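You operate a simulated robot arm through the tools that you are given. There is no shell and no other tool.

The job below is to be done with a simulated robot arm. You get a single attempt, and the scene is never put back.

## Task
Move the blue tie clamp to the mark on the clamp card and lock it.
Fine: free both its levers first and lock both again.

The check looks at the end state, three seconds after you hand in, the way a careful person would. Anything else that was tipped, shoved, dropped, spilled or broken makes it a failure.

## Robot
A 7-joint arm with a two-finger parallel gripper, fixed in place. Base frame: the origin is at the foot of the arm, x ahead of it, y to its left, z up. Readings come in mm, rad, newtons and seconds.
Its first joint turns from -2.897 to 2.897 rad. Payload 3.43 kg.
Tool frame: the origin (TCP) lies between the finger pads and is the grasp point; the fingertips stand 30 mm ahead of it; z points along the fingers, y is the line along which they close. The gripper opens to 94 mm. The fingers are 28 mm wide and 10 mm thick; the gripper's body (50 by 96 mm) begins 55 mm behind the TCP.
Orientation is that of the tool frame in the base frame, as a unit quaternion [w, x, y, z]. With the fingers straight down and closing along the base's y, the tool's x points along the base's -x, its y along +y and its z along -z.

## Interface
- The arm moves only by the tool move_arm. Its argument "steps" is a list that holds one entry, the list of rows, each a list of 7 numbers: the shift along the tool's x, y, z in mm, then the turn, a rotation vector about the tool's x, y, z in rad, then the closure in counts, from 0 (fully open) to 255 (shut). In form: [[[dx, dy, dz, wx, wy, wz, fingers], ...]]. A call has 1 to 20 rows; each row is the pose to reach, as a shift and turn from the pose commanded when the call began, along the tool's axes at that moment. Rows are played at 5 a second. More than 50 mm and 0.15 rad between two rows, or a gripper value outside its range, and nothing of the call is played. Where a pose cannot be reached the arm comes as near as it can. A force on the tool above 40 N (or 10 N above the force at the start of the call, whichever is more), or a blocked arm, ends the call early, and 0.2 s more pass. Each finger travels about 45 mm/s and halts on what it meets, pressing with about 20 N; the grip force reading is that of the motor and also rises with nothing between the fingers. The clock runs only during rows and for 0.2 s after the last one: add rows that repeat a pose to give the fingers time. The reply holds the time, the measured pose of the TCP, the force on the tool along the base axes, the opening and the grip force, in the units named above and with some noise, with the torque about the TCP (base axes, N m) and any sound that the robot's microphone picked up.
- Cameras (640 x 400 px; columns grow to the right, rows downward): "scene" is fixed at [400.1, 650.5, 1664]; the picture's right is [-0.98, -0.22, 0.00], its down [-0.08, 0.35, -0.93] and it looks along [0.21, -0.91, -0.36] (base axes); focal length 310 px, centre (320, 200). "wrist" rides on the gripper at [76, 14, -103] in the tool frame; the picture's right is [-0.18, 0.98, 0.00], its down [-0.75, -0.14, -0.64] and it looks along [-0.63, -0.12, 0.77] (tool axes); focal length 243 px, centre (320, 200). There is no depth. A picture from a camera that has moved, and an enlarged one, comes with that camera's place and axes in the base frame and with its lens.
- grab_frame(camera): a new picture of that camera. It takes no simulated time.
- move_column(by): slides the trunk up (or, below 0, down) by that many mm; the arm rides with it, the base frame stays. It gives what a move gives, with no picture.
- enlarge(camera, box): a new picture of the part [left, top, right, bottom] of that camera's present view, enlarged. It takes no simulated time.
- close_job(): hands the job in; it is judged then, once.

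Nothing tells you positions but the pictures and the camera data. Unless the task says otherwise, let go and move clear before handing in.

The tools are called after "Call:" as name(argument=value, ...) on one line, values as JSON. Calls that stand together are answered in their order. move_arm: Moves the arm, as the interface text tells. Its arguments: {"type":"object","properties":{"steps":{"type":"array"}},"required":["steps"]} The other tools are called the same way: move_column (by) slides the trunk up or down; grab_frame (camera) takes a picture; enlarge (camera, box) takes an enlarged picture of a part of a camera's view; close_job () hands the job in.

At the start:

```text
time: 0.0
position: [679.6, -149.4, 1285.8]
tool_rot: [0.0, 0.001, 1.0, 0.0]
ft_force: [-1.0, -0.2, -1.1]
ft_torque: [-0.02, -0.04, 0.0]
gripper_width: 93.9
gripper_force: 0.2
trunk travel left (down, up): [-325.0, 165.0]
```

scene: 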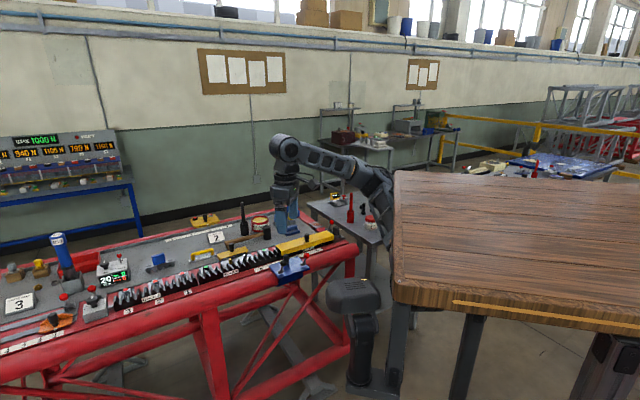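
wrist: 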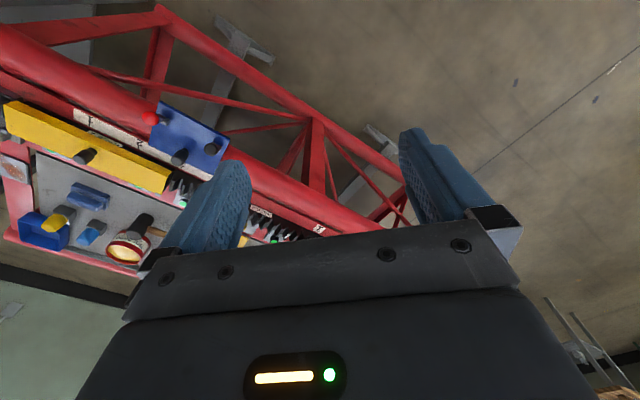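

The scene shows a red workbench with many items, and a blue clamp near the right-front edge of the bench. I'll enlarge several parts of the view to find the clamp, its levers and the clamp card.

Call:
enlarge(camera="scene", box=[220, 200, 360, 300])

Call:
enlarge(camera="scene", box=[0, 220, 160, 350])

Call:
enlarge(camera="scene", box=[120, 200, 260, 310])

Call:
enlarge(camera="wrist", box=[0, 80, 260, 280])

```text
4.00 times, centred on (290, 250) of scene
camera zoom: at [400.1, 650.5, 1664.0], right [-0.98, -0.22, 0.0], down [-0.08, 0.35, -0.93], along [0.21, -0.91, -0.36], focal length 1239 px, centre (440, 0)
```

zoom: 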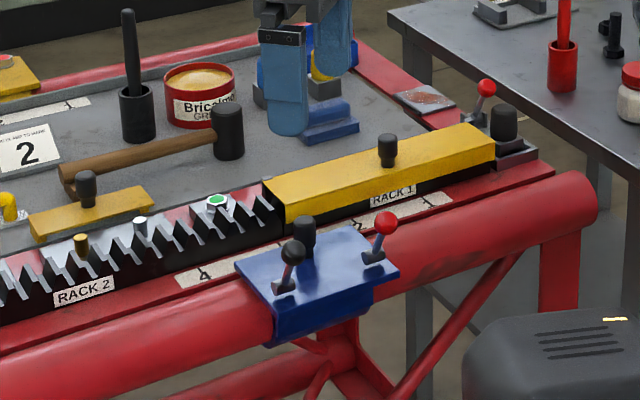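

```text
3.08 times, centred on (80, 285) of scene
camera zoom: at [400.1, 650.5, 1664.0], right [-0.98, -0.22, 0.0], down [-0.08, 0.35, -0.93], along [0.21, -0.91, -0.36], focal length 953 px, centre (1058, -62)
```

zoom: 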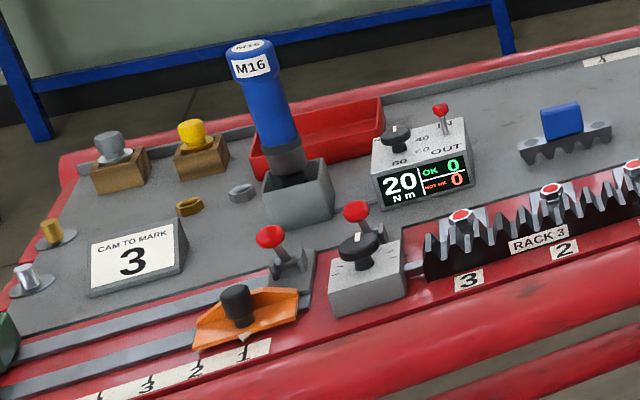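

```text
3.64 times, centred on (190, 255) of scene
camera zoom: at [400.1, 650.5, 1664.0], right [-0.98, -0.22, 0.0], down [-0.08, 0.35, -0.93], along [0.21, -0.91, -0.36], focal length 1126 px, centre (793, 0)
```

zoom: 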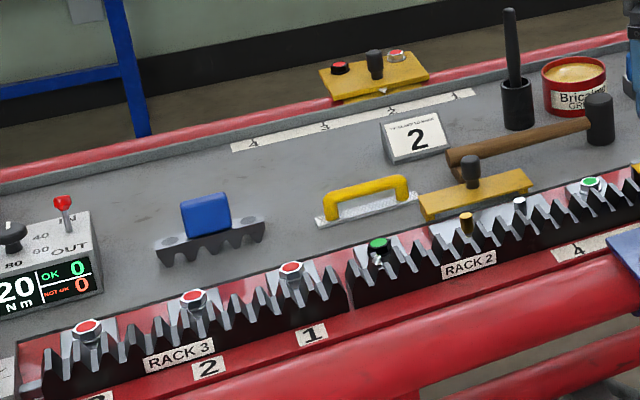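

```text
2.00 times, centred on (130, 180) of wrist
camera zoom: at [603.4, -134.0, 1389.7], right [0.18, 0.98, 0.0], down [0.75, -0.14, 0.64], along [0.63, -0.12, -0.77], focal length 485 px, centre (700, 240)
```

zoom: 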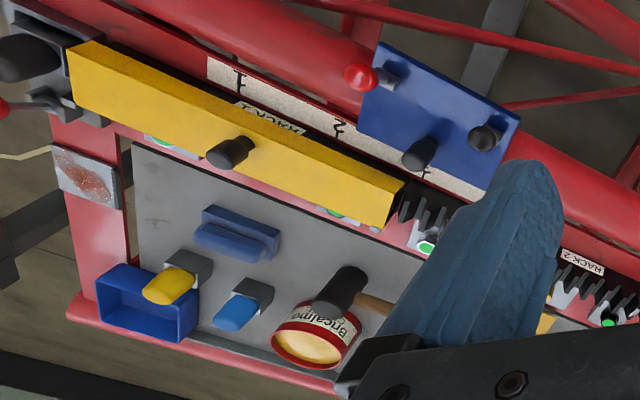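

The blue clamp sits on the front red tube beside a marked strip, and two cards are visible ("2" and "3 – CAM TO MARK"). I'll zoom in to read the cards and the marks.

Call:
enlarge(camera="scene", box=[195, 225, 245, 256])

Call:
enlarge(camera="scene", box=[255, 240, 335, 290])

Call:
enlarge(camera="scene", box=[160, 205, 240, 255])

Call:
enlarge(camera="wrist", box=[60, 90, 180, 165])

Call:
enlarge(camera="wrist", box=[130, 95, 240, 165])

Call:
enlarge(camera="scene", box=[0, 270, 60, 320])

```text
12.80 times, centred on (220, 240) of scene
camera zoom: at [400.1, 650.5, 1664.0], right [-0.98, -0.22, 0.0], down [-0.08, 0.35, -0.93], along [0.21, -0.91, -0.36], focal length 3964 px, centre (1600, -318)
```

zoom: 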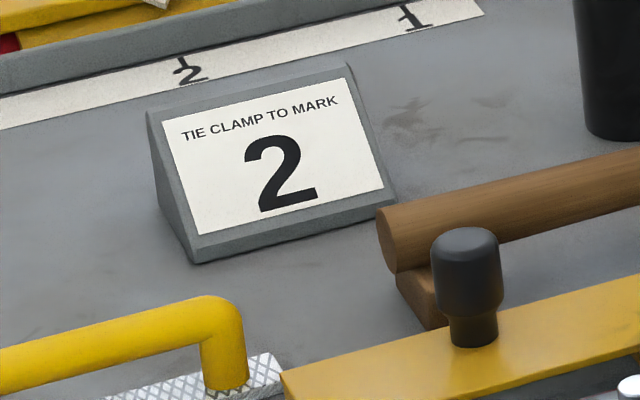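

```text
8.00 times, centred on (295, 265) of scene
camera zoom: at [400.1, 650.5, 1664.0], right [-0.98, -0.22, 0.0], down [-0.08, 0.35, -0.93], along [0.21, -0.91, -0.36], focal length 2478 px, centre (520, -320)
```

zoom: 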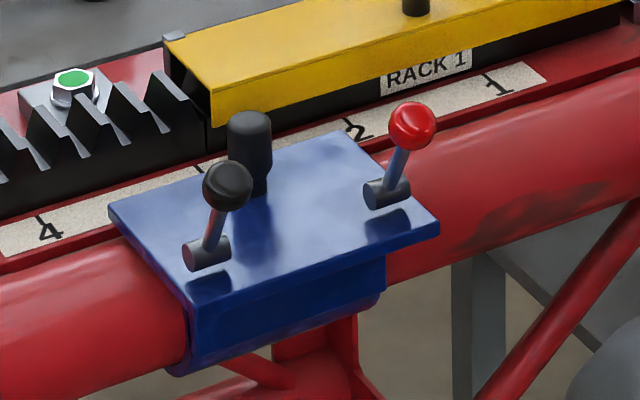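

```text
8.00 times, centred on (200, 230) of scene
camera zoom: at [400.1, 650.5, 1664.0], right [-0.98, -0.22, 0.0], down [-0.08, 0.35, -0.93], along [0.21, -0.91, -0.36], focal length 2478 px, centre (1280, -40)
```

zoom: 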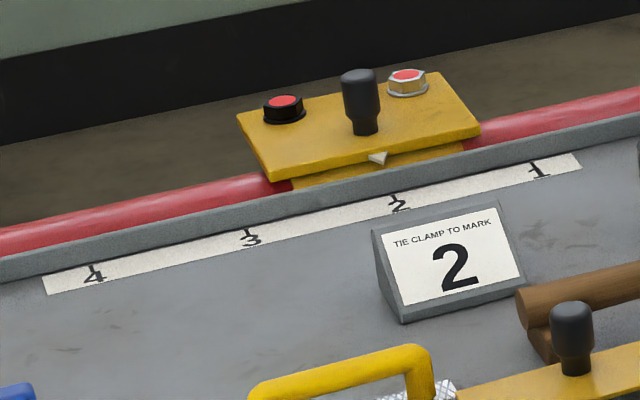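

```text
5.33 times, centred on (120, 128) of wrist
camera zoom: at [603.4, -134.0, 1389.7], right [0.18, 0.98, 0.0], down [0.75, -0.14, 0.64], along [0.63, -0.12, -0.77], focal length 1294 px, centre (1387, 587)
```

zoom: 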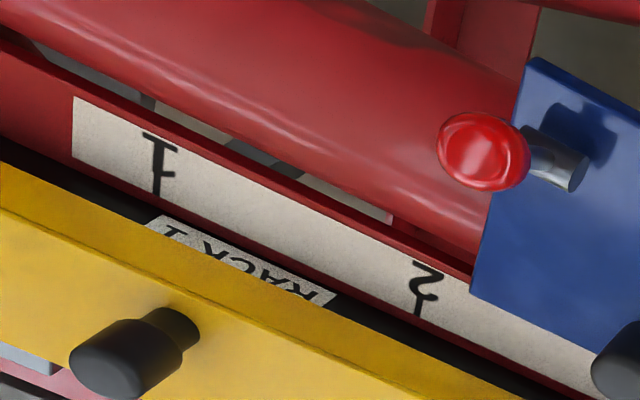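

```text
5.71 times, centred on (185, 130) of wrist
camera zoom: at [603.4, -134.0, 1389.7], right [0.18, 0.98, 0.0], down [0.75, -0.14, 0.64], along [0.63, -0.12, -0.77], focal length 1386 px, centre (1091, 600)
```

zoom: 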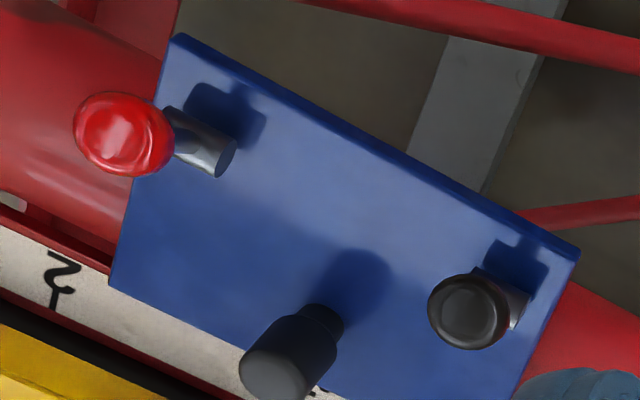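

```text
8.00 times, centred on (30, 295) of scene
camera zoom: at [400.1, 650.5, 1664.0], right [-0.98, -0.22, 0.0], down [-0.08, 0.35, -0.93], along [0.21, -0.91, -0.36], focal length 2478 px, centre (2640, -560)
```

zoom: 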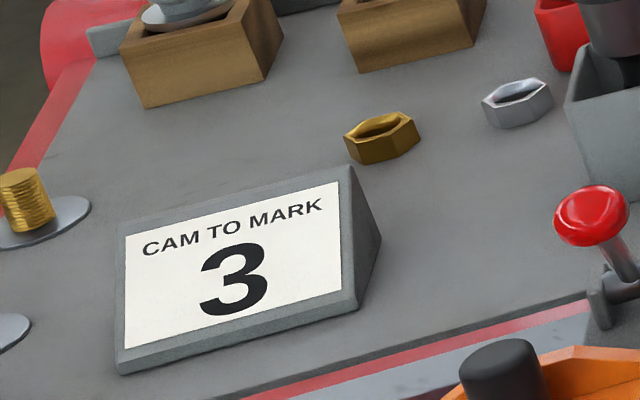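

The card reads "TIE CLAMP TO MARK 2". By triangulation the blue clamp is centred near mark 3, at about (785, -455, 893) mm. Both levers lean toward the robot side and pivot on pins parallel to the rail (about 44° in xy). I'll move to a viewpoint above the robot side of the clamp, with the tool's y along the rail, for a closer look.

Call:
move_arm(steps=[[[1.2, -19, 19, 0, 0, 0.08, 0], [2.4, -38, 38, 0, 0, 0.16, 0], [3.6, -57, 57, 0, 0, 0.24, 0], [4.8, -76, 76, 0, 0, 0.32, 0], [6, -95, 95, 0, 0, 0.4, 0], [7.2, -114, 113, 0, 0, 0.48, 0], [8.4, -133, 132, 0, 0, 0.56, 0], [9.6, -152, 151, 0, 0, 0.64, 0], [10.8, -171, 170, 0, 0, 0.72, 0], [12, -190, 189, 0, 0, 0.796, 0], [12, -190, 189, 0, 0, 0.796, 0]]])

```text
time: 2.4
position: [669.1, -338.7, 1097.3]
tool_rot: [0.0, 0.389, 0.921, 0.0]
ft_force: [-0.1, 0.0, 1.0]
ft_torque: [0.04, -0.01, 0.01]
gripper_width: 94.4
gripper_force: 0.1
trunk travel left (down, up): [-325.0, 165.0]
```

The arm got there cleanly. Next I'll look through both cameras.

Call:
grab_frame(camera="wrist")

Call:
grab_frame(camera="scene")

```text
taken
camera wrist: at [626.2, -274.0, 1200.7], right [0.83, 0.55, 0.0], down [0.42, -0.64, 0.64], along [0.36, -0.53, -0.77], focal length 243 px, centre (320, 200)
```

wrist: 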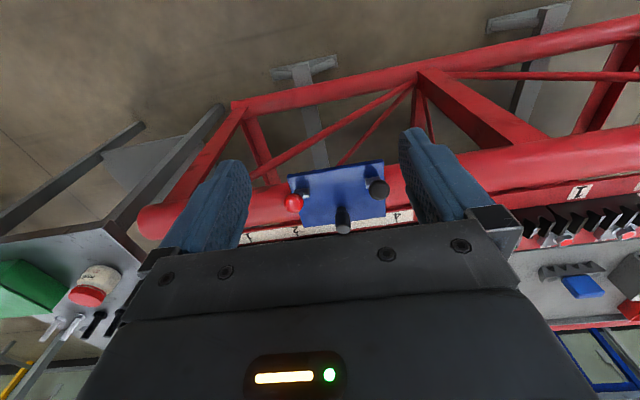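

```text
taken
```

scene: 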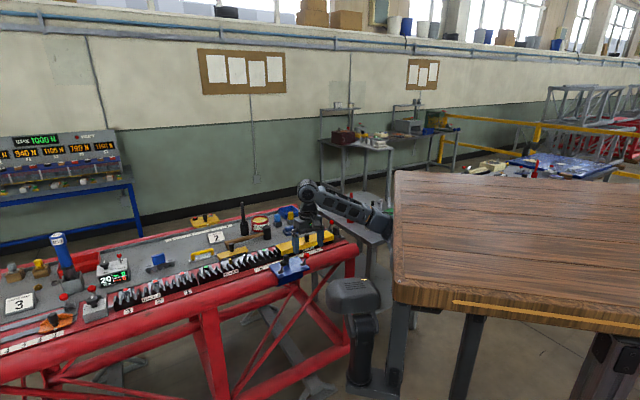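

Call:
enlarge(camera="wrist", box=[240, 140, 420, 252])

Call:
enlarge(camera="scene", box=[255, 230, 350, 290])

```text
3.56 times, centred on (330, 196) of wrist
camera zoom: at [626.2, -274.0, 1200.7], right [0.83, 0.55, 0.0], down [0.42, -0.64, 0.64], along [0.36, -0.53, -0.77], focal length 863 px, centre (284, 214)
```

zoom: 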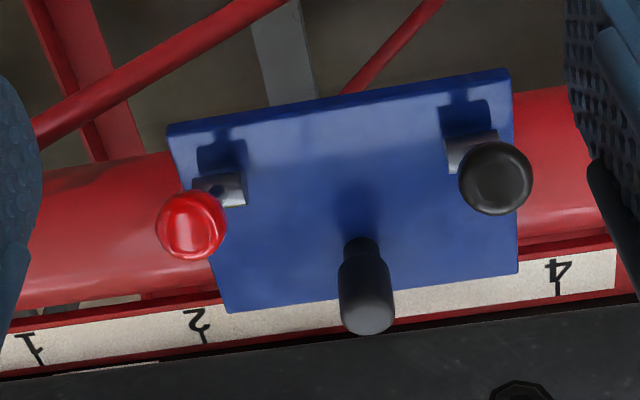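

```text
6.67 times, centred on (302, 260) of scene
camera zoom: at [400.1, 650.5, 1664.0], right [-0.98, -0.22, 0.0], down [-0.08, 0.35, -0.93], along [0.21, -0.91, -0.36], focal length 2065 px, centre (437, -200)
```

zoom: 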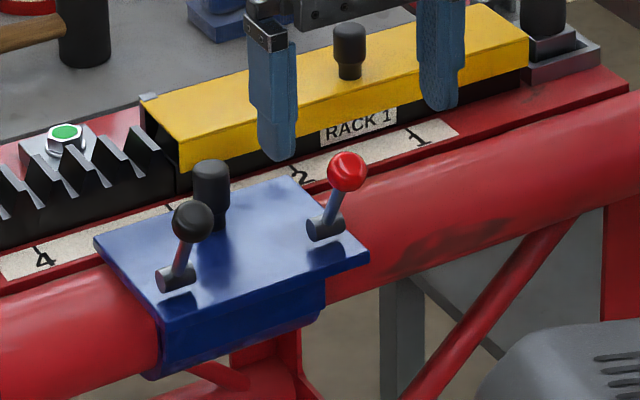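

The clamp is now located well. Its plate is centred on mark 3 and the lever knobs are at about (710, -460, 965) for red and (787, -383, 965) for black, both leaning outward about 29°. The handle is at about (812, -486). I'll close the fingers and bring them down just on the robot side of the red knob, without touching it.

Call:
move_arm(steps=[[[-20, -14, 0, 0, 0, 0, 255], [-40, -28, 0, 0, 0, 0, 255], [-60, -42, 10, 0, 0, 0, 255], [-79, -56, 30, 0, 0, 0, 255], [-79, -56, 55, 0, 0, 0, 255], [-79, -56, 80, 0, 0, 0, 255], [-79, -56, 105, 0, 0, 0, 255], [-79, -56, 122, 0, 0, 0, 255], [-79, -56, 122, 0, 0, 0, 255]]])

```text
time: 4.4
position: [682.8, -435.1, 975.1]
tool_rot: [0.0, 0.388, 0.921, 0.0]
ft_force: [0.3, -0.2, -0.3]
ft_torque: [0.0, 0.0, -0.03]
gripper_width: 0.0
gripper_force: 20.2
trunk travel left (down, up): [-325.0, 165.0]
```

Call:
grab_frame(camera="wrist")

Call:
enlarge(camera="scene", box=[255, 220, 350, 280])

```text
taken
camera wrist: at [639.8, -369.8, 1078.7], right [0.83, 0.56, 0.0], down [0.43, -0.64, 0.64], along [0.36, -0.53, -0.77], focal length 243 px, centre (320, 200)
```

wrist: 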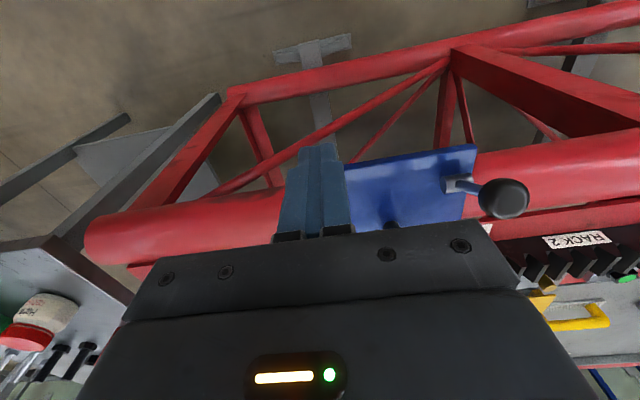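

```text
6.67 times, centred on (302, 250) of scene
camera zoom: at [400.1, 650.5, 1664.0], right [-0.98, -0.22, 0.0], down [-0.08, 0.35, -0.93], along [0.21, -0.91, -0.36], focal length 2065 px, centre (437, -133)
```

zoom: 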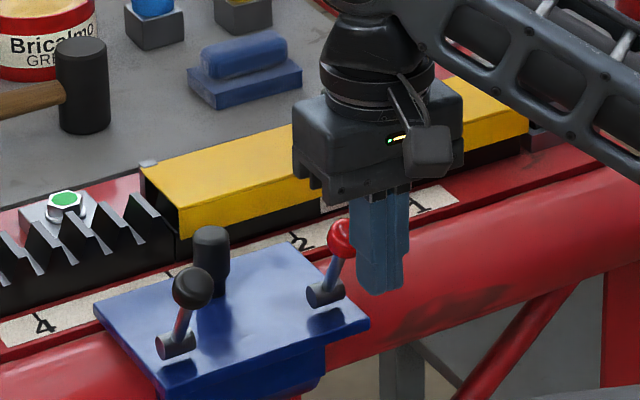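

The closed fingers stand just outside the red knob. I'll push gently toward the bench in small steps and watch the force and the lever.

Call:
move_arm(steps=[[[-4, 1, 0, 0, 0, 0, 255], [-8, 2, 0, 0, 0, 0, 255], [-12, 2, 0, 0, 0, 0, 255], [-16, 2, 0, 0, 0, 0, 255], [-20, 2, 0, 0, 0, 0, 255], [-24, 2, 0, 0, 0, 0, 255]]])

Call:
enlarge(camera="scene", box=[255, 220, 350, 280])

```text
time: 5.8
position: [701.2, -449.3, 975.4]
tool_rot: [0.0, 0.389, 0.921, 0.0]
ft_force: [-1.1, 0.2, 0.2]
ft_torque: [-0.06, 0.05, -0.02]
gripper_width: 0.0
gripper_force: 19.8
trunk travel left (down, up): [-325.0, 165.0]
```

```text
6.67 times, centred on (302, 250) of scene
camera zoom: at [400.1, 650.5, 1664.0], right [-0.98, -0.22, 0.0], down [-0.08, 0.35, -0.93], along [0.21, -0.91, -0.36], focal length 2065 px, centre (437, -133)
```

zoom: 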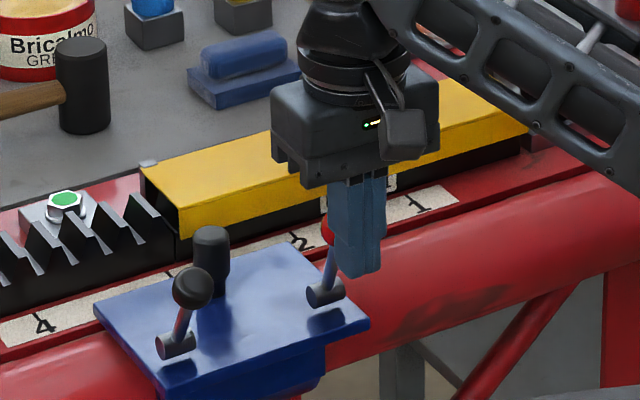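

The lever follows with only about 1 N, so it turns toward the bench. I'll keep pushing until it reaches its stop or the mirrored angle.

Call:
move_arm(steps=[[[-5, 0, 0, 0, 0, 0, 255], [-10, 0, 0, 0, 0, 0, 255], [-15, 0, 0, 0, 0, 0, 255], [-20, 0, 0, 0, 0, 0, 255], [-25, 0, 0, 0, 0, 0, 255], [-30, 0, 0, 0, 0, 0, 255], [-30, 0, 0, 0, 0, 0, 255]]])

Call:
enlarge(camera="scene", box=[255, 220, 350, 280])

```text
time: 7.4
position: [721.1, -472.1, 974.6]
tool_rot: [0.0, 0.388, 0.922, 0.0]
ft_force: [0.5, -0.9, -0.3]
ft_torque: [-0.01, 0.01, 0.0]
gripper_width: 0.0
gripper_force: 19.7
trunk travel left (down, up): [-325.0, 165.0]
```

```text
6.67 times, centred on (302, 250) of scene
camera zoom: at [400.1, 650.5, 1664.0], right [-0.98, -0.22, 0.0], down [-0.08, 0.35, -0.93], along [0.21, -0.91, -0.36], focal length 2065 px, centre (437, -133)
```

zoom: 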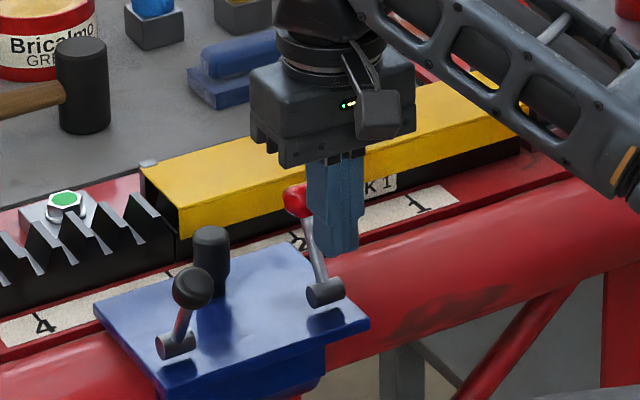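

Call:
move_arm(steps=[[[-4, 0, 0, 0, 0, 0, 255], [-8, 0, 0, 0, 0, 0, 255], [-12, 0, 0, 0, 0, 0, 255], [-16, 0, 0, 0, 0, 0, 255], [-20, 0, 0, 0, 0, 0, 255], [-20, 0, 0, 0, 0, 0, 255]]])

Call:
enlarge(camera="scene", box=[255, 220, 350, 280])

```text
time: 8.8
position: [735.2, -485.8, 976.2]
tool_rot: [0.0, 0.388, 0.922, 0.0]
ft_force: [0.9, 0.4, 0.6]
ft_torque: [0.02, -0.01, 0.0]
gripper_width: 0.0
gripper_force: 20.0
trunk travel left (down, up): [-325.0, 165.0]
```

```text
6.67 times, centred on (302, 250) of scene
camera zoom: at [400.1, 650.5, 1664.0], right [-0.98, -0.22, 0.0], down [-0.08, 0.35, -0.93], along [0.21, -0.91, -0.36], focal length 2065 px, centre (437, -133)
```

zoom: 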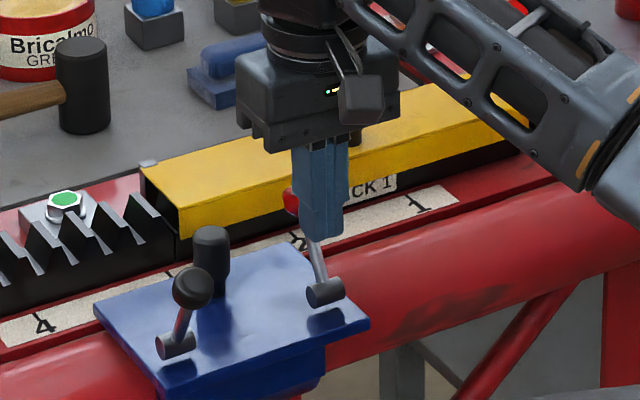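

The lever looks to have snapped over toward the bench ahead of the finger. I'll push slightly further to confirm it rests on its stop.

Call:
move_arm(steps=[[[-3, 0, 0, 0, 0, 0, 255], [-6, 0, 0, 0, 0, 0, 255], [-8, 0, 0, 0, 0, 0, 255], [-10, 0, 0, 0, 0, 0, 255], [-12, 0, 0, 0, 0, 0, 255], [-14, 0, 0, 0, 0, 0, 255]]])

Call:
enlarge(camera="scene", box=[255, 220, 350, 280])

```text
time: 9.6
position: [738.8, -489.4, 973.8]
tool_rot: [-0.006, 0.387, 0.922, 0.002]
ft_force: [-15.2, 17.0, 7.9]
ft_torque: [0.18, 0.27, 0.02]
gripper_width: 0.0
gripper_force: 19.9
trunk travel left (down, up): [-325.0, 165.0]
stopped in row 4: the force on the tool passed its limit at 44 N (the readings are from after the stop); the commanded pose is now the measured one
```

```text
6.67 times, centred on (302, 250) of scene
camera zoom: at [400.1, 650.5, 1664.0], right [-0.98, -0.22, 0.0], down [-0.08, 0.35, -0.93], along [0.21, -0.91, -0.36], focal length 2065 px, centre (437, -133)
```

zoom: 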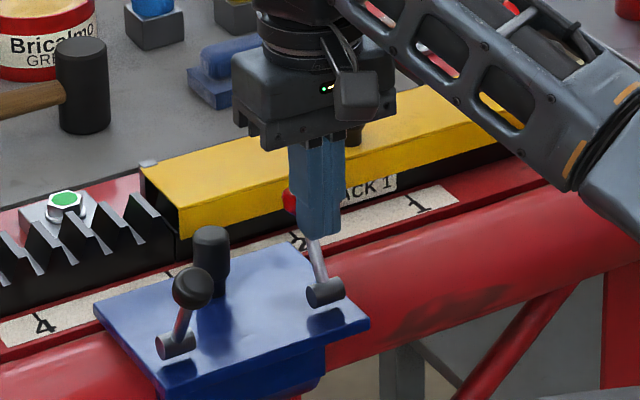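

The hard stop shows the red lever is fully over on the bench side. I'll back away, level the tool, and go to the robot side of the black knob.

Call:
move_arm(steps=[[[15, 0, 0, 0, -0.006, 0.001, 255], [40, 0, 0, 0, -0.0126, 0.002, 255], [65, 0, 0, 0, -0.0126, 0.002, 255], [84, 0, 0, 0, -0.0126, 0.002, 255], [84, 25, 0, 0, -0.0126, 0.002, 255], [84, 50, 0, 0, -0.0126, 0.002, 255], [84, 75, 0, 0, -0.0126, 0.002, 255], [84, 100, 0, 0, -0.0126, 0.002, 255], [84, 109, 0, 0, -0.0126, 0.002, 255], [84, 109, 0, 0, -0.0126, 0.002, 255]]])

Call:
enlarge(camera="scene", box=[255, 220, 350, 280])

Call:
enlarge(camera="wrist", box=[160, 100, 440, 275])

```text
time: 11.8
position: [760.3, -353.3, 973.5]
tool_rot: [0.002, 0.389, 0.921, -0.001]
ft_force: [0.0, -1.2, 0.0]
ft_torque: [0.01, -0.02, -0.06]
gripper_width: 0.0
gripper_force: 20.3
trunk travel left (down, up): [-325.0, 165.0]
```

```text
6.67 times, centred on (302, 250) of scene
camera zoom: at [400.1, 650.5, 1664.0], right [-0.98, -0.22, 0.0], down [-0.08, 0.35, -0.93], along [0.21, -0.91, -0.36], focal length 2065 px, centre (437, -133)
```

zoom: 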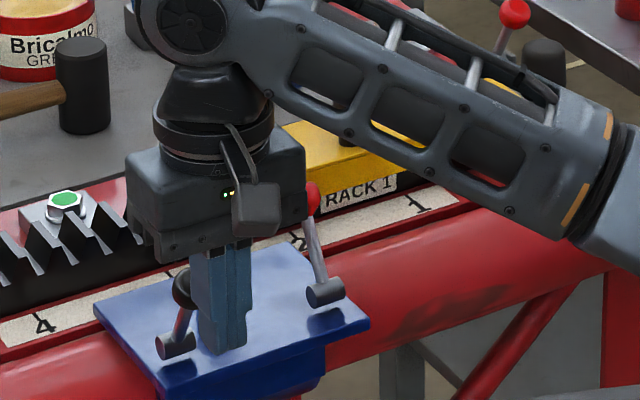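

```text
2.29 times, centred on (300, 188) of wrist
camera zoom: at [716.5, -288.4, 1077.5], right [0.83, 0.55, 0.0], down [0.42, -0.64, 0.64], along [0.36, -0.54, -0.76], focal length 555 px, centre (366, 229)
```

zoom: 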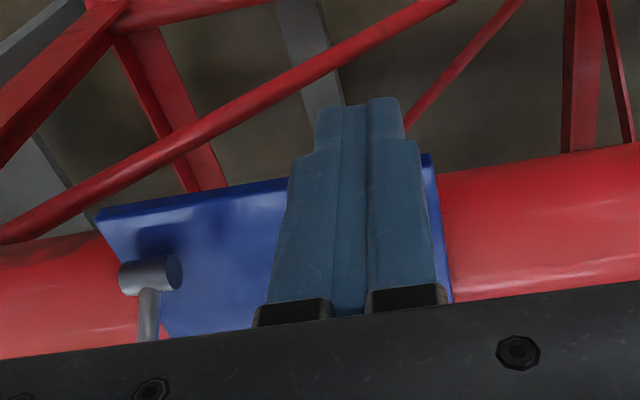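

The red lever stays over on the bench side, and the fingers are lined up with the black knob. I'll push it the same way.

Call:
move_arm(steps=[[[-5, 0, 0, 0, 0, 0, 255], [-10, 0, 0, 0, 0, 0, 255], [-15, 0, 0, 0, 0, 0, 255], [-20, 0, 0, 0, 0, 0, 255], [-25, 0, 0, 0, 0, 0, 255], [-30, 0, 0, 0, 0, 0, 255], [-35, 0, 0, 0, 0, 0, 255], [-40, 0, 0, 0, 0, 0, 255], [-45, 0, 0, 0, 0, 0, 255], [-50, 0, 0, 0, 0, 0, 255], [-55, 0, 0, 0, 0, 0, 255], [-60, 0, 0, 0, 0, 0, 255], [-65, 0, 0, 0, 0, 0, 255], [-70, 0, 0, 0, 0, 0, 255], [-74, 0, 0, 0, 0, 0, 255]]])

Call:
enlarge(camera="scene", box=[255, 220, 350, 280])

```text
time: 15.0
position: [811.1, -407.7, 975.0]
tool_rot: [0.001, 0.388, 0.922, -0.001]
ft_force: [-0.8, 0.2, 0.1]
ft_torque: [-0.01, 0.04, -0.01]
gripper_width: 0.1
gripper_force: 20.1
trunk travel left (down, up): [-325.0, 165.0]
```

```text
6.67 times, centred on (302, 250) of scene
camera zoom: at [400.1, 650.5, 1664.0], right [-0.98, -0.22, 0.0], down [-0.08, 0.35, -0.93], along [0.21, -0.91, -0.36], focal length 2065 px, centre (437, -133)
```

zoom: 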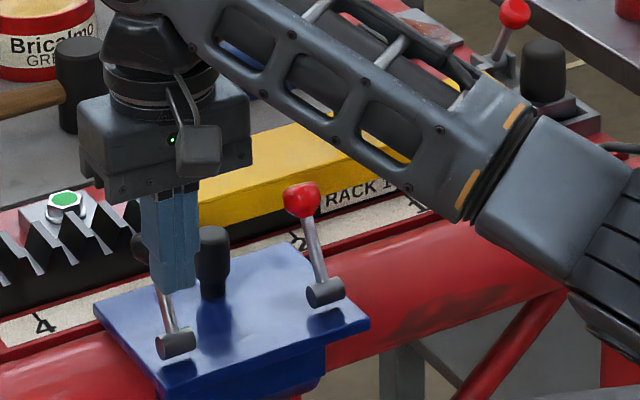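

Call:
move_arm(steps=[[[-2, 0, 0, 0, 0, 0, 255], [-4, 0, 0, 0, 0, 0, 255], [-6, 0, 0, 0, 0, 0, 255], [-8, 0, 0, 0, 0, 0, 255], [-10, 0, 0, 0, 0, 0, 255], [-11, 0, 0, 0, 0, 0, 255]]])

```text
time: 16.4
position: [815.7, -411.0, 976.0]
tool_rot: [-0.004, 0.387, 0.922, -0.001]
ft_force: [-16.9, 14.5, 6.5]
ft_torque: [0.23, 0.3, -0.03]
gripper_width: 0.0
gripper_force: 19.9
trunk travel left (down, up): [-325.0, 165.0]
stopped in row 6: the force on the tool passed its limit at 42 N (the readings are from after the stop); the commanded pose is now the measured one
```

Both levers are now on the bench-side stops. I'll back off and rise to a viewpoint to check the levers and look for the clamp's pointer before gripping the handle.

Call:
move_arm(steps=[[[12, 0, 0, -0.002, -0.003, 0.001, 255], [25, 0, 0, -0.005, -0.0066, 0.002, 255], [50, 0, -20, -0.005, -0.0066, 0.002, 200], [80, 5, -50, -0.005, -0.0066, 0.002, 100], [105, 10, -80, -0.005, -0.0066, 0.002, 0], [125, 15, -110, -0.005, -0.0066, 0.002, 0], [125, 15, -110, -0.005, -0.0066, 0.002, 0], [125, 15, -110, -0.005, -0.0066, 0.002, 0], [125, 15, -110, -0.005, -0.0066, 0.002, 0]]])

Call:
grab_frame(camera="wrist")

Call:
enlarge(camera="wrist", box=[220, 120, 400, 232])

Call:
enlarge(camera="scene", box=[255, 225, 335, 275])

```text
time: 18.4
position: [740.5, -312.4, 1085.2]
tool_rot: [0.003, 0.388, 0.922, 0.001]
ft_force: [-0.5, -0.1, 0.6]
ft_torque: [0.02, 0.01, -0.03]
gripper_width: 93.8
gripper_force: 0.1
trunk travel left (down, up): [-325.0, 165.0]
```

```text
taken
camera wrist: at [697.5, -248.5, 1189.3], right [0.83, 0.55, 0.0], down [0.42, -0.64, 0.64], along [0.36, -0.53, -0.77], focal length 243 px, centre (320, 200)
```

wrist: 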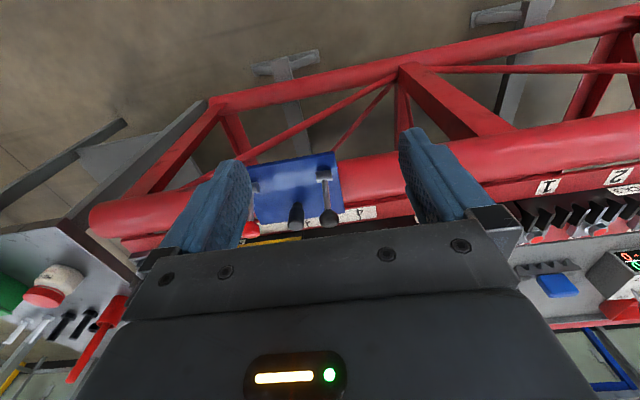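

```text
3.56 times, centred on (310, 176) of wrist
camera zoom: at [697.5, -248.5, 1189.3], right [0.83, 0.55, 0.0], down [0.42, -0.64, 0.64], along [0.36, -0.53, -0.77], focal length 863 px, centre (356, 285)
```

zoom: 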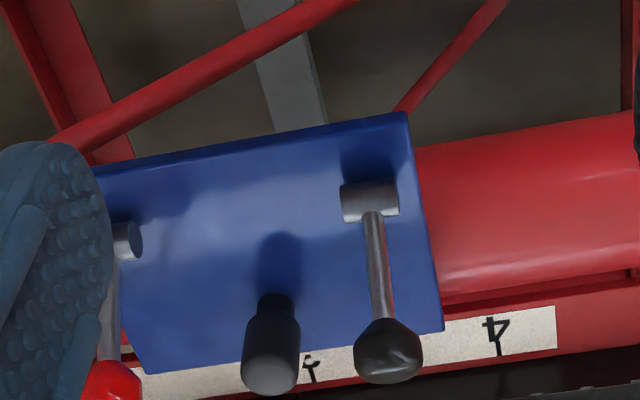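

```text
8.00 times, centred on (295, 250) of scene
camera zoom: at [400.1, 650.5, 1664.0], right [-0.98, -0.22, 0.0], down [-0.08, 0.35, -0.93], along [0.21, -0.91, -0.36], focal length 2478 px, centre (520, -200)
```

zoom: 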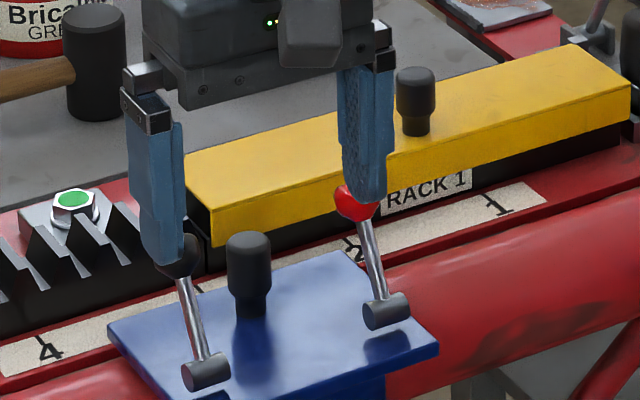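

Both levers are clearly over on the bench side and the clamp hasn't moved. The pointer must be hidden under the plate's bench-side edge, so I'll yaw the tool 90° and look along the scale strip from the mark 1 side.

Call:
move_arm(steps=[[[-15, -10, 0, 0, 0, -0.112, 0], [-31, -20, 0, 0, 0, -0.224, 0], [-47, -30, 0, 0, 0, -0.336, 0], [-63, -40, 0, 0, 0, -0.448, 0], [-79, -50, 0, 0, 0, -0.56, 0], [-95, -60, 5, 0, 0, -0.673, 0], [-111, -70, 10, 0, 0, -0.785, 0], [-127, -80, 15, 0, 0, -0.897, 0], [-143, -90, 20, 0, 0, -1.009, 0], [-159, -100, 25, 0, 0, -1.121, 0], [-175, -110, 30, 0, 0, -1.233, 0], [-191, -120, 35, 0, 0, -1.346, 0], [-207, -130, 35, 0, 0, -1.458, 0], [-222, -139, 35, 0, 0, -1.571, 0], [-222, -139, 35, 0, 0, -1.571, 0]]])

Call:
grab_frame(camera="wrist")

```text
time: 21.6
position: [795.7, -569.6, 1049.9]
tool_rot: [0.002, -0.377, 0.926, 0.0]
ft_force: [-0.6, 0.1, 0.9]
ft_torque: [0.02, -0.02, -0.01]
gripper_width: 94.3
gripper_force: 0.2
trunk travel left (down, up): [-325.0, 165.0]
```

```text
taken
camera wrist: at [730.9, -611.6, 1153.8], right [-0.56, 0.83, 0.0], down [0.64, 0.43, 0.64], along [0.54, 0.36, -0.76], focal length 243 px, centre (320, 200)
```

wrist: 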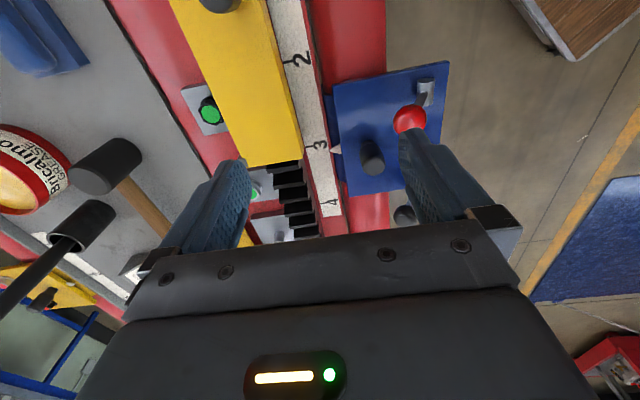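

Call:
enlarge(camera="wrist", box=[260, 30, 420, 230])

Call:
enlarge(camera="wrist", box=[290, 115, 370, 165])

```text
2.00 times, centred on (340, 130) of wrist
camera zoom: at [730.9, -611.6, 1153.8], right [-0.56, 0.83, 0.0], down [0.64, 0.43, 0.64], along [0.54, 0.36, -0.76], focal length 485 px, centre (280, 340)
```

zoom: 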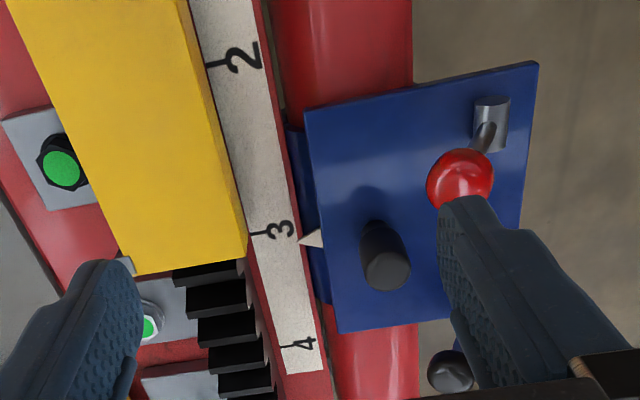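

```text
8.00 times, centred on (330, 140) of wrist
camera zoom: at [730.9, -611.6, 1153.8], right [-0.56, 0.83, 0.0], down [0.64, 0.43, 0.64], along [0.54, 0.36, -0.76], focal length 1941 px, centre (240, 680)
```

zoom: 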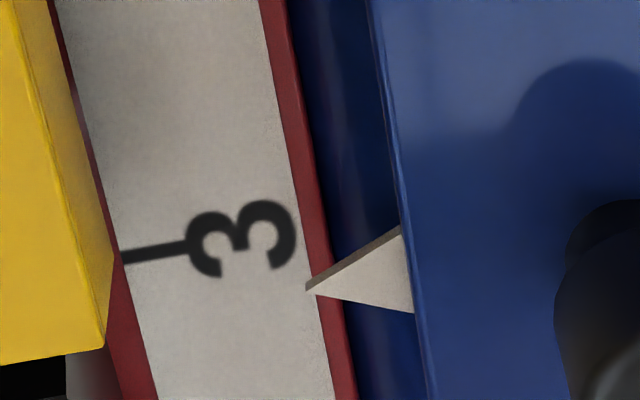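

The white pointer is visible at the middle of the plate's bench-side edge, and with its height allowed for it sits right on mark 3. The clamp therefore needs to move one mark spacing, about 100 mm toward mark 1. I'll yaw back, part-close the gripper to about 42 mm and stop above the handle.

Call:
move_arm(steps=[[[-5, 3, 0, 0, 0, 0.112, 0], [-10, 6, 0, 0, 0, 0.224, 0], [-15, 9, 0, 0, 0, 0.336, 30], [-20, 12, 0, 0, 0, 0.448, 60], [-25, 16, 0, 0, 0, 0.56, 90], [-30, 19, 0, 0, 0, 0.672, 120], [-35, 23, 0, 0, 0, 0.784, 141], [-40, 26, 0, 0, 0, 0.896, 141], [-45, 30, 0, 0, 0, 1.008, 141], [-50, 33, 0, 0, 0, 1.12, 141], [-55, 37, 0, 0, 0, 1.232, 141], [-60, 40, 0, 0, 0, 1.344, 141], [-65, 43, 0, 0, 0, 1.456, 141], [-70, 46, 0, 0, 0, 1.567, 141], [-70, 46, 0, 0, 0, 1.567, 141]]])

Call:
grab_frame(camera="wrist")

Call:
enlarge(camera="scene", box=[250, 200, 346, 260])

```text
time: 24.8
position: [814.0, -485.3, 1049.4]
tool_rot: [0.002, 0.388, 0.922, 0.001]
ft_force: [-0.4, 0.0, 0.4]
ft_torque: [0.0, -0.04, -0.04]
gripper_width: 41.9
gripper_force: 0.0
trunk travel left (down, up): [-325.0, 165.0]
```

```text
taken
camera wrist: at [770.3, -421.3, 1153.1], right [0.83, 0.56, 0.0], down [0.42, -0.64, 0.64], along [0.36, -0.53, -0.77], focal length 243 px, centre (320, 200)
```

wrist: 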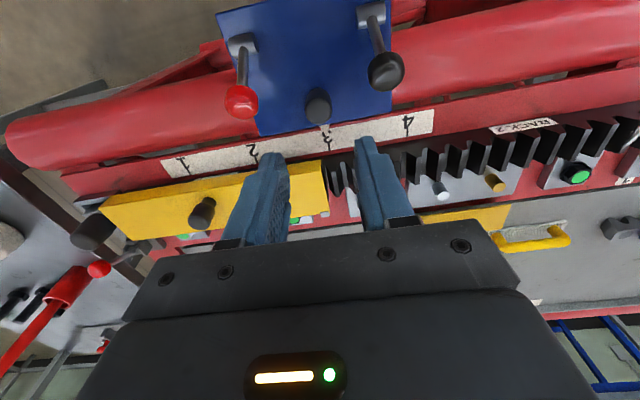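

```text
6.67 times, centred on (298, 230) of scene
camera zoom: at [400.1, 650.5, 1664.0], right [-0.98, -0.22, 0.0], down [-0.08, 0.35, -0.93], along [0.21, -0.91, -0.36], focal length 2065 px, centre (467, 0)
```

zoom: 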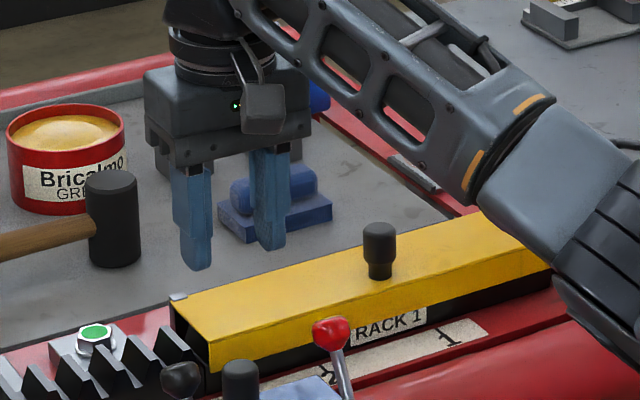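

Call:
enlarge(camera="wrist", box=[210, 20, 420, 150])

```text
3.05 times, centred on (315, 85) of wrist
camera zoom: at [770.3, -421.3, 1153.1], right [0.83, 0.56, 0.0], down [0.42, -0.64, 0.64], along [0.36, -0.53, -0.77], focal length 739 px, centre (335, 550)
```

zoom: 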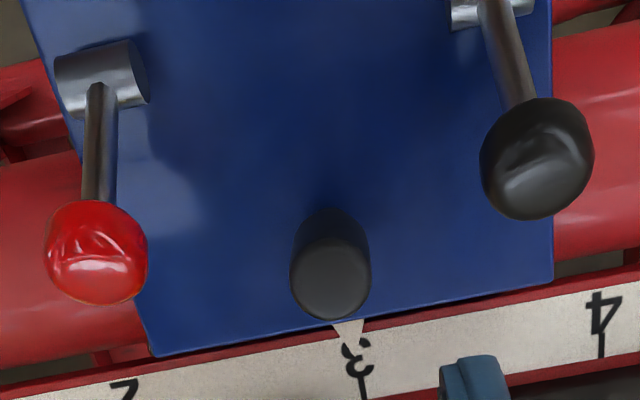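

The handle top is at about (813, -487), nearly under the TCP, and both lever knobs are clear of the 42 mm opening. I'll go down around the handle.

Call:
move_arm(steps=[[[0, -2, 15, 0, 0, 0, 141], [0, -2, 30, 0, 0, 0, 141], [0, -2, 45, 0, 0, 0, 141], [0, -2, 60, 0, 0, 0, 141], [0, -2, 75, 0, 0, 0, 141], [0, -2, 88, 0, 0, 0, 141], [0, -2, 98, 0, 0, 0, 141], [0, -2, 106, 0, 0, 0, 141], [0, -2, 113, 0, 0, 0, 141], [0, -2, 119, 0, 0, 0, 141], [0, -2, 119, 0, 0, 0, 141]]])

Call:
grab_frame(camera="wrist")

Call:
enlarge(camera="scene", box=[255, 215, 351, 275])

```text
time: 27.2
position: [813.6, -489.8, 931.4]
tool_rot: [0.003, 0.386, 0.922, 0.001]
ft_force: [0.0, -0.1, -0.4]
ft_torque: [0.01, -0.05, -0.02]
gripper_width: 41.9
gripper_force: 0.0
trunk travel left (down, up): [-325.0, 165.0]
```

```text
taken
camera wrist: at [770.0, -424.8, 1034.6], right [0.83, 0.56, 0.0], down [0.42, -0.64, 0.64], along [0.36, -0.53, -0.77], focal length 243 px, centre (320, 200)
```

wrist: 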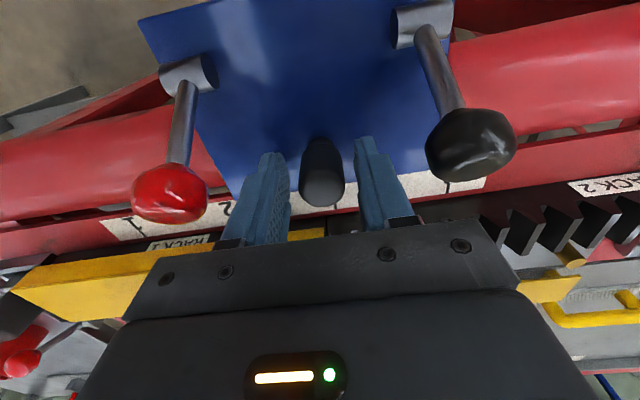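

```text
6.67 times, centred on (303, 245) of scene
camera zoom: at [400.1, 650.5, 1664.0], right [-0.98, -0.22, 0.0], down [-0.08, 0.35, -0.93], along [0.21, -0.91, -0.36], focal length 2065 px, centre (433, -100)
```

zoom: 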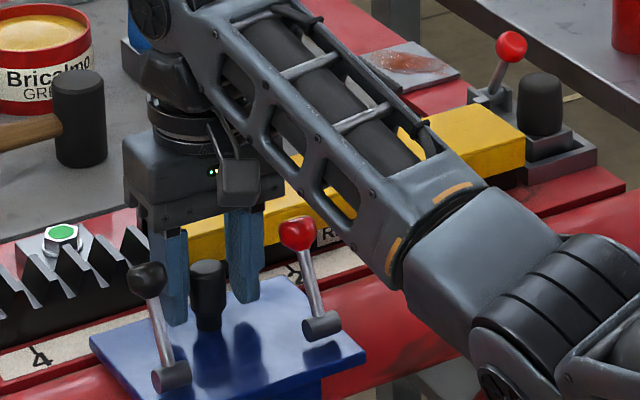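

The fingers straddle the handle with the levers clear. Next I'll close on the handle.

Call:
move_arm(steps=[[[0, 0, 0, 0, 0, 0, 180], [0, 0, 0, 0, 0, 0, 255], [0, 0, 0, 0, 0, 0, 255], [0, 0, 0, 0, 0, 0, 255]]])

Call:
grab_frame(camera="wrist")

```text
time: 28.2
position: [813.3, -489.8, 930.9]
tool_rot: [0.002, 0.387, 0.922, 0.001]
ft_force: [1.5, 2.1, -1.8]
ft_torque: [-0.35, -0.08, 0.15]
gripper_width: 24.9
gripper_force: 44.7
trunk travel left (down, up): [-325.0, 165.0]
```

```text
taken
camera wrist: at [770.2, -424.7, 1034.7], right [0.83, 0.56, 0.0], down [0.42, -0.64, 0.64], along [0.36, -0.53, -0.77], focal length 243 px, centre (320, 200)
```

wrist: 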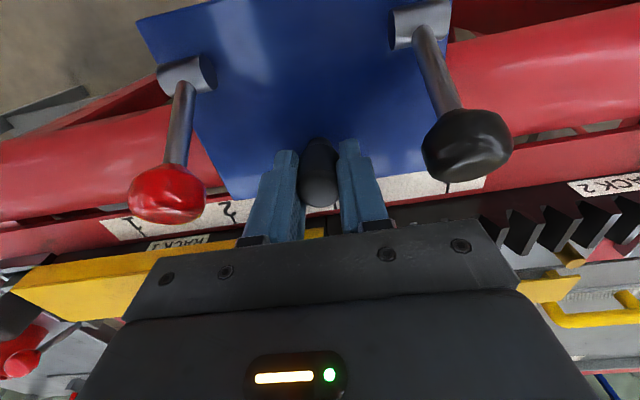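

The handle is gripped (24.9 mm wide). I'll start sliding toward mark 1 in small steps and watch the force along the rail.

Call:
move_arm(steps=[[[0, -2, 0, 0, 0, 0, 255], [0, -4, 0, 0, 0, 0, 255], [0, -7, 0, 0, 0, 0, 255], [0, -10, 0, 0, 0, 0, 255], [0, -14, 0, 0, 0, 0, 255], [0, -18, 0, 0, 0, 0, 255], [0, -20, 0, 0, 0, 0, 255]]])

Call:
enlarge(camera="scene", box=[255, 215, 351, 275])

```text
time: 29.8
position: [799.3, -502.3, 930.6]
tool_rot: [0.003, 0.387, 0.922, 0.0]
ft_force: [12.7, -9.8, 4.3]
ft_torque: [0.05, 0.12, -0.06]
gripper_width: 24.6
gripper_force: 44.5
trunk travel left (down, up): [-325.0, 165.0]
```

```text
6.67 times, centred on (303, 245) of scene
camera zoom: at [400.1, 650.5, 1664.0], right [-0.98, -0.22, 0.0], down [-0.08, 0.35, -0.93], along [0.21, -0.91, -0.36], focal length 2065 px, centre (433, -100)
```

zoom: 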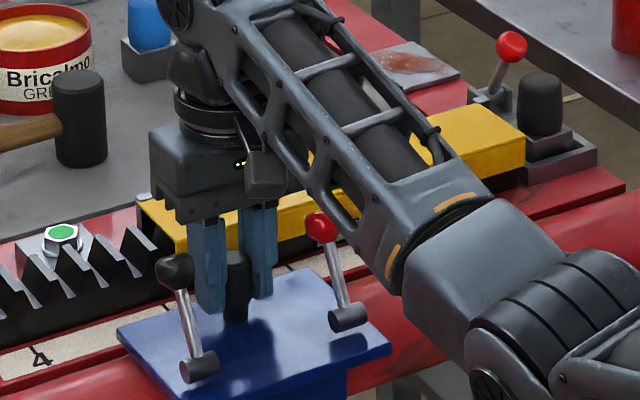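

The clamp slides, but a sideways load of about 16 N has built up, meaning the rail lies slightly nearer the bench than my path. I'll relieve that with a small shift toward the bench and continue.

Call:
move_arm(steps=[[[-1, 0, 0, 0, 0, 0, 255], [-1.5, -1, 0, 0, 0, 0, 255], [-1.5, -4, 0, 0, 0, 0, 255], [-1.5, -8, 0, 0, 0, 0, 255], [-1.5, -12, 0, 0, 0, 0, 255], [-1.5, -16, 0, 0, 0, 0, 255], [-1.5, -20, 0, 0, 0, 0, 255], [-1.5, -20, 0, 0, 0, 0, 255]]])

```text
time: 31.6
position: [786.8, -516.8, 931.6]
tool_rot: [0.002, 0.387, 0.922, 0.001]
ft_force: [1.1, 0.8, 3.3]
ft_torque: [0.6, 1.0, -0.04]
gripper_width: 24.8
gripper_force: 44.8
trunk travel left (down, up): [-325.0, 165.0]
```

Call:
move_arm(steps=[[[-0.1, -4, 0, 0, 0, 0, 255], [-0.2, -8, 0, 0, 0, 0, 255], [-0.3, -12, 0, 0, 0, 0, 255], [-0.4, -16, 0, 0, 0, 0, 255], [-0.5, -20, 0, 0, 0, 0, 255], [-0.6, -24, 0, 0, 0, 0, 255], [-0.7, -28, 0, 0, 0, 0, 255], [-0.8, -30, 0, 0, 0, 0, 255], [-0.8, -30, 0, 0, 0, 0, 255]]])

Call:
enlarge(camera="scene", box=[255, 215, 351, 275])

```text
time: 33.6
position: [766.0, -537.7, 932.4]
tool_rot: [0.001, 0.387, 0.922, 0.002]
ft_force: [-10.4, 12.4, 1.2]
ft_torque: [-0.36, -0.07, 0.04]
gripper_width: 24.9
gripper_force: 44.3
trunk travel left (down, up): [-325.0, 165.0]
```

```text
6.67 times, centred on (303, 245) of scene
camera zoom: at [400.1, 650.5, 1664.0], right [-0.98, -0.22, 0.0], down [-0.08, 0.35, -0.93], along [0.21, -0.91, -0.36], focal length 2065 px, centre (433, -100)
```

zoom: 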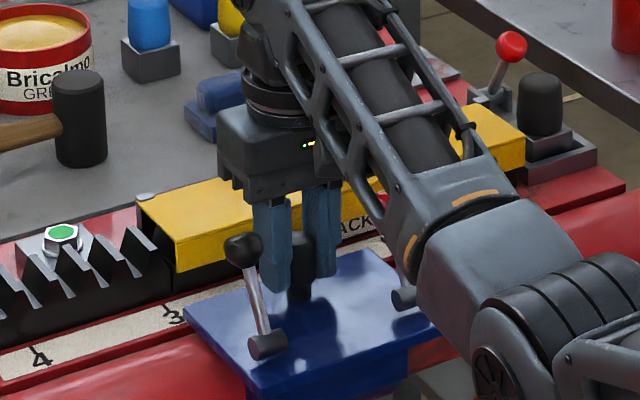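

Call:
move_arm(steps=[[[0.5, -1, 0, 0, 0, 0, 255], [1, -4, 0, 0, 0, 0, 255], [1.2, -8, 0, 0, 0, 0, 255], [1.2, -12, 0, 0, 0, 0, 255], [1.2, -16, 0, 0, 0, 0, 255], [1.2, -20, 0, 0, 0, 0, 255], [1.2, -24, 0, 0, 0, 0, 255], [1.2, -28, 0, 0, 0, 0, 255], [1.2, -30, 0, 0, 0, 0, 255], [1.2, -30, 0, 0, 0, 0, 255]]])

Call:
grab_frame(camera="wrist")

Call:
enlarge(camera="scene", box=[255, 215, 351, 275])

```text
time: 35.8
position: [742.0, -559.3, 931.1]
tool_rot: [0.003, 0.386, 0.922, 0.0]
ft_force: [10.7, -8.7, 3.0]
ft_torque: [0.03, 0.29, -0.07]
gripper_width: 24.5
gripper_force: 45.0
trunk travel left (down, up): [-325.0, 165.0]
```

```text
taken
camera wrist: at [699.5, -495.0, 1034.5], right [0.83, 0.56, 0.0], down [0.42, -0.64, 0.65], along [0.36, -0.53, -0.76], focal length 243 px, centre (320, 200)
```

wrist: 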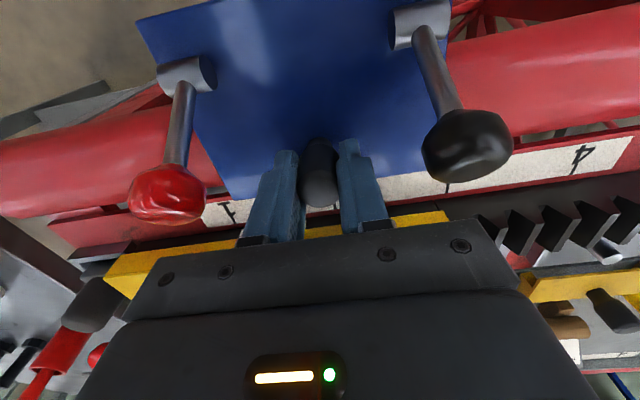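

```text
6.67 times, centred on (303, 245) of scene
camera zoom: at [400.1, 650.5, 1664.0], right [-0.98, -0.22, 0.0], down [-0.08, 0.35, -0.93], along [0.21, -0.91, -0.36], focal length 2065 px, centre (433, -100)
```

zoom: 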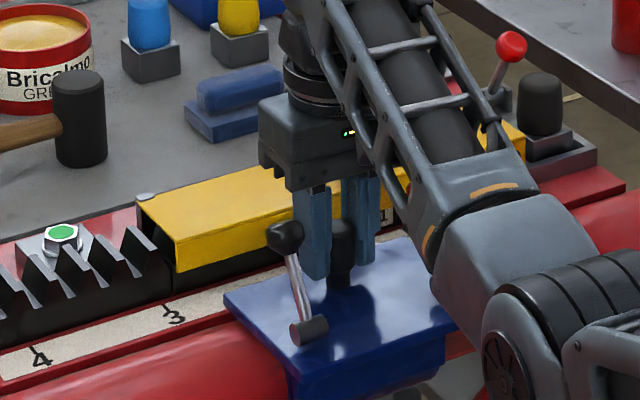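

The clamp has moved one mark spacing: TCP travel was 99.5 mm, and the tick positions in the wrist view match the earlier view shifted by one mark. I'll relieve the side load, release, rise straight up and check the pointer against mark 2.

Call:
move_arm(steps=[[[-0.4, 0, 0, 0, 0, 0, 255], [-0.8, 0, 0, 0, 0, 0, 255], [-0.8, 0, 0, 0, 0, 0, 200], [-0.8, 0, 0, 0, 0, 0, 141], [-0.8, 0, 0, 0, 0, 0, 141], [-0.8, 0, -10, 0, 0, 0, 141], [-0.8, 0, -25, 0, 0, 0, 141], [-0.8, 0, -40, 0, 0, 0, 141], [-0.8, 0, -60, 0, 0, 0, 141], [-0.8, 0, -80, 0, 0, 0, 141], [-0.8, 0, -100, 0, 0, 0, 141], [-0.8, 0, -119, 0, 0, 0, 141], [-0.8, 0, -119, 0, 0, 0, 141]]])

Call:
enlarge(camera="wrist", box=[210, 20, 420, 150])

```text
time: 38.6
position: [742.4, -560.5, 1050.1]
tool_rot: [0.002, 0.387, 0.922, 0.002]
ft_force: [-0.3, -1.0, 0.5]
ft_torque: [0.01, -0.03, 0.01]
gripper_width: 42.1
gripper_force: 0.0
trunk travel left (down, up): [-325.0, 165.0]
```

```text
3.05 times, centred on (315, 85) of wrist
camera zoom: at [699.2, -495.2, 1153.1], right [0.83, 0.56, 0.0], down [0.42, -0.64, 0.64], along [0.36, -0.53, -0.77], focal length 739 px, centre (335, 550)
```

zoom: 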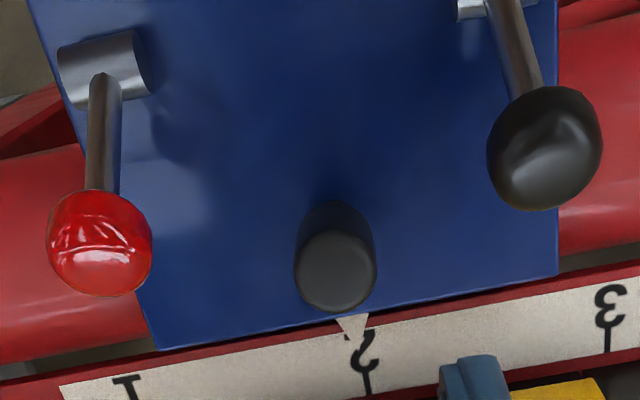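

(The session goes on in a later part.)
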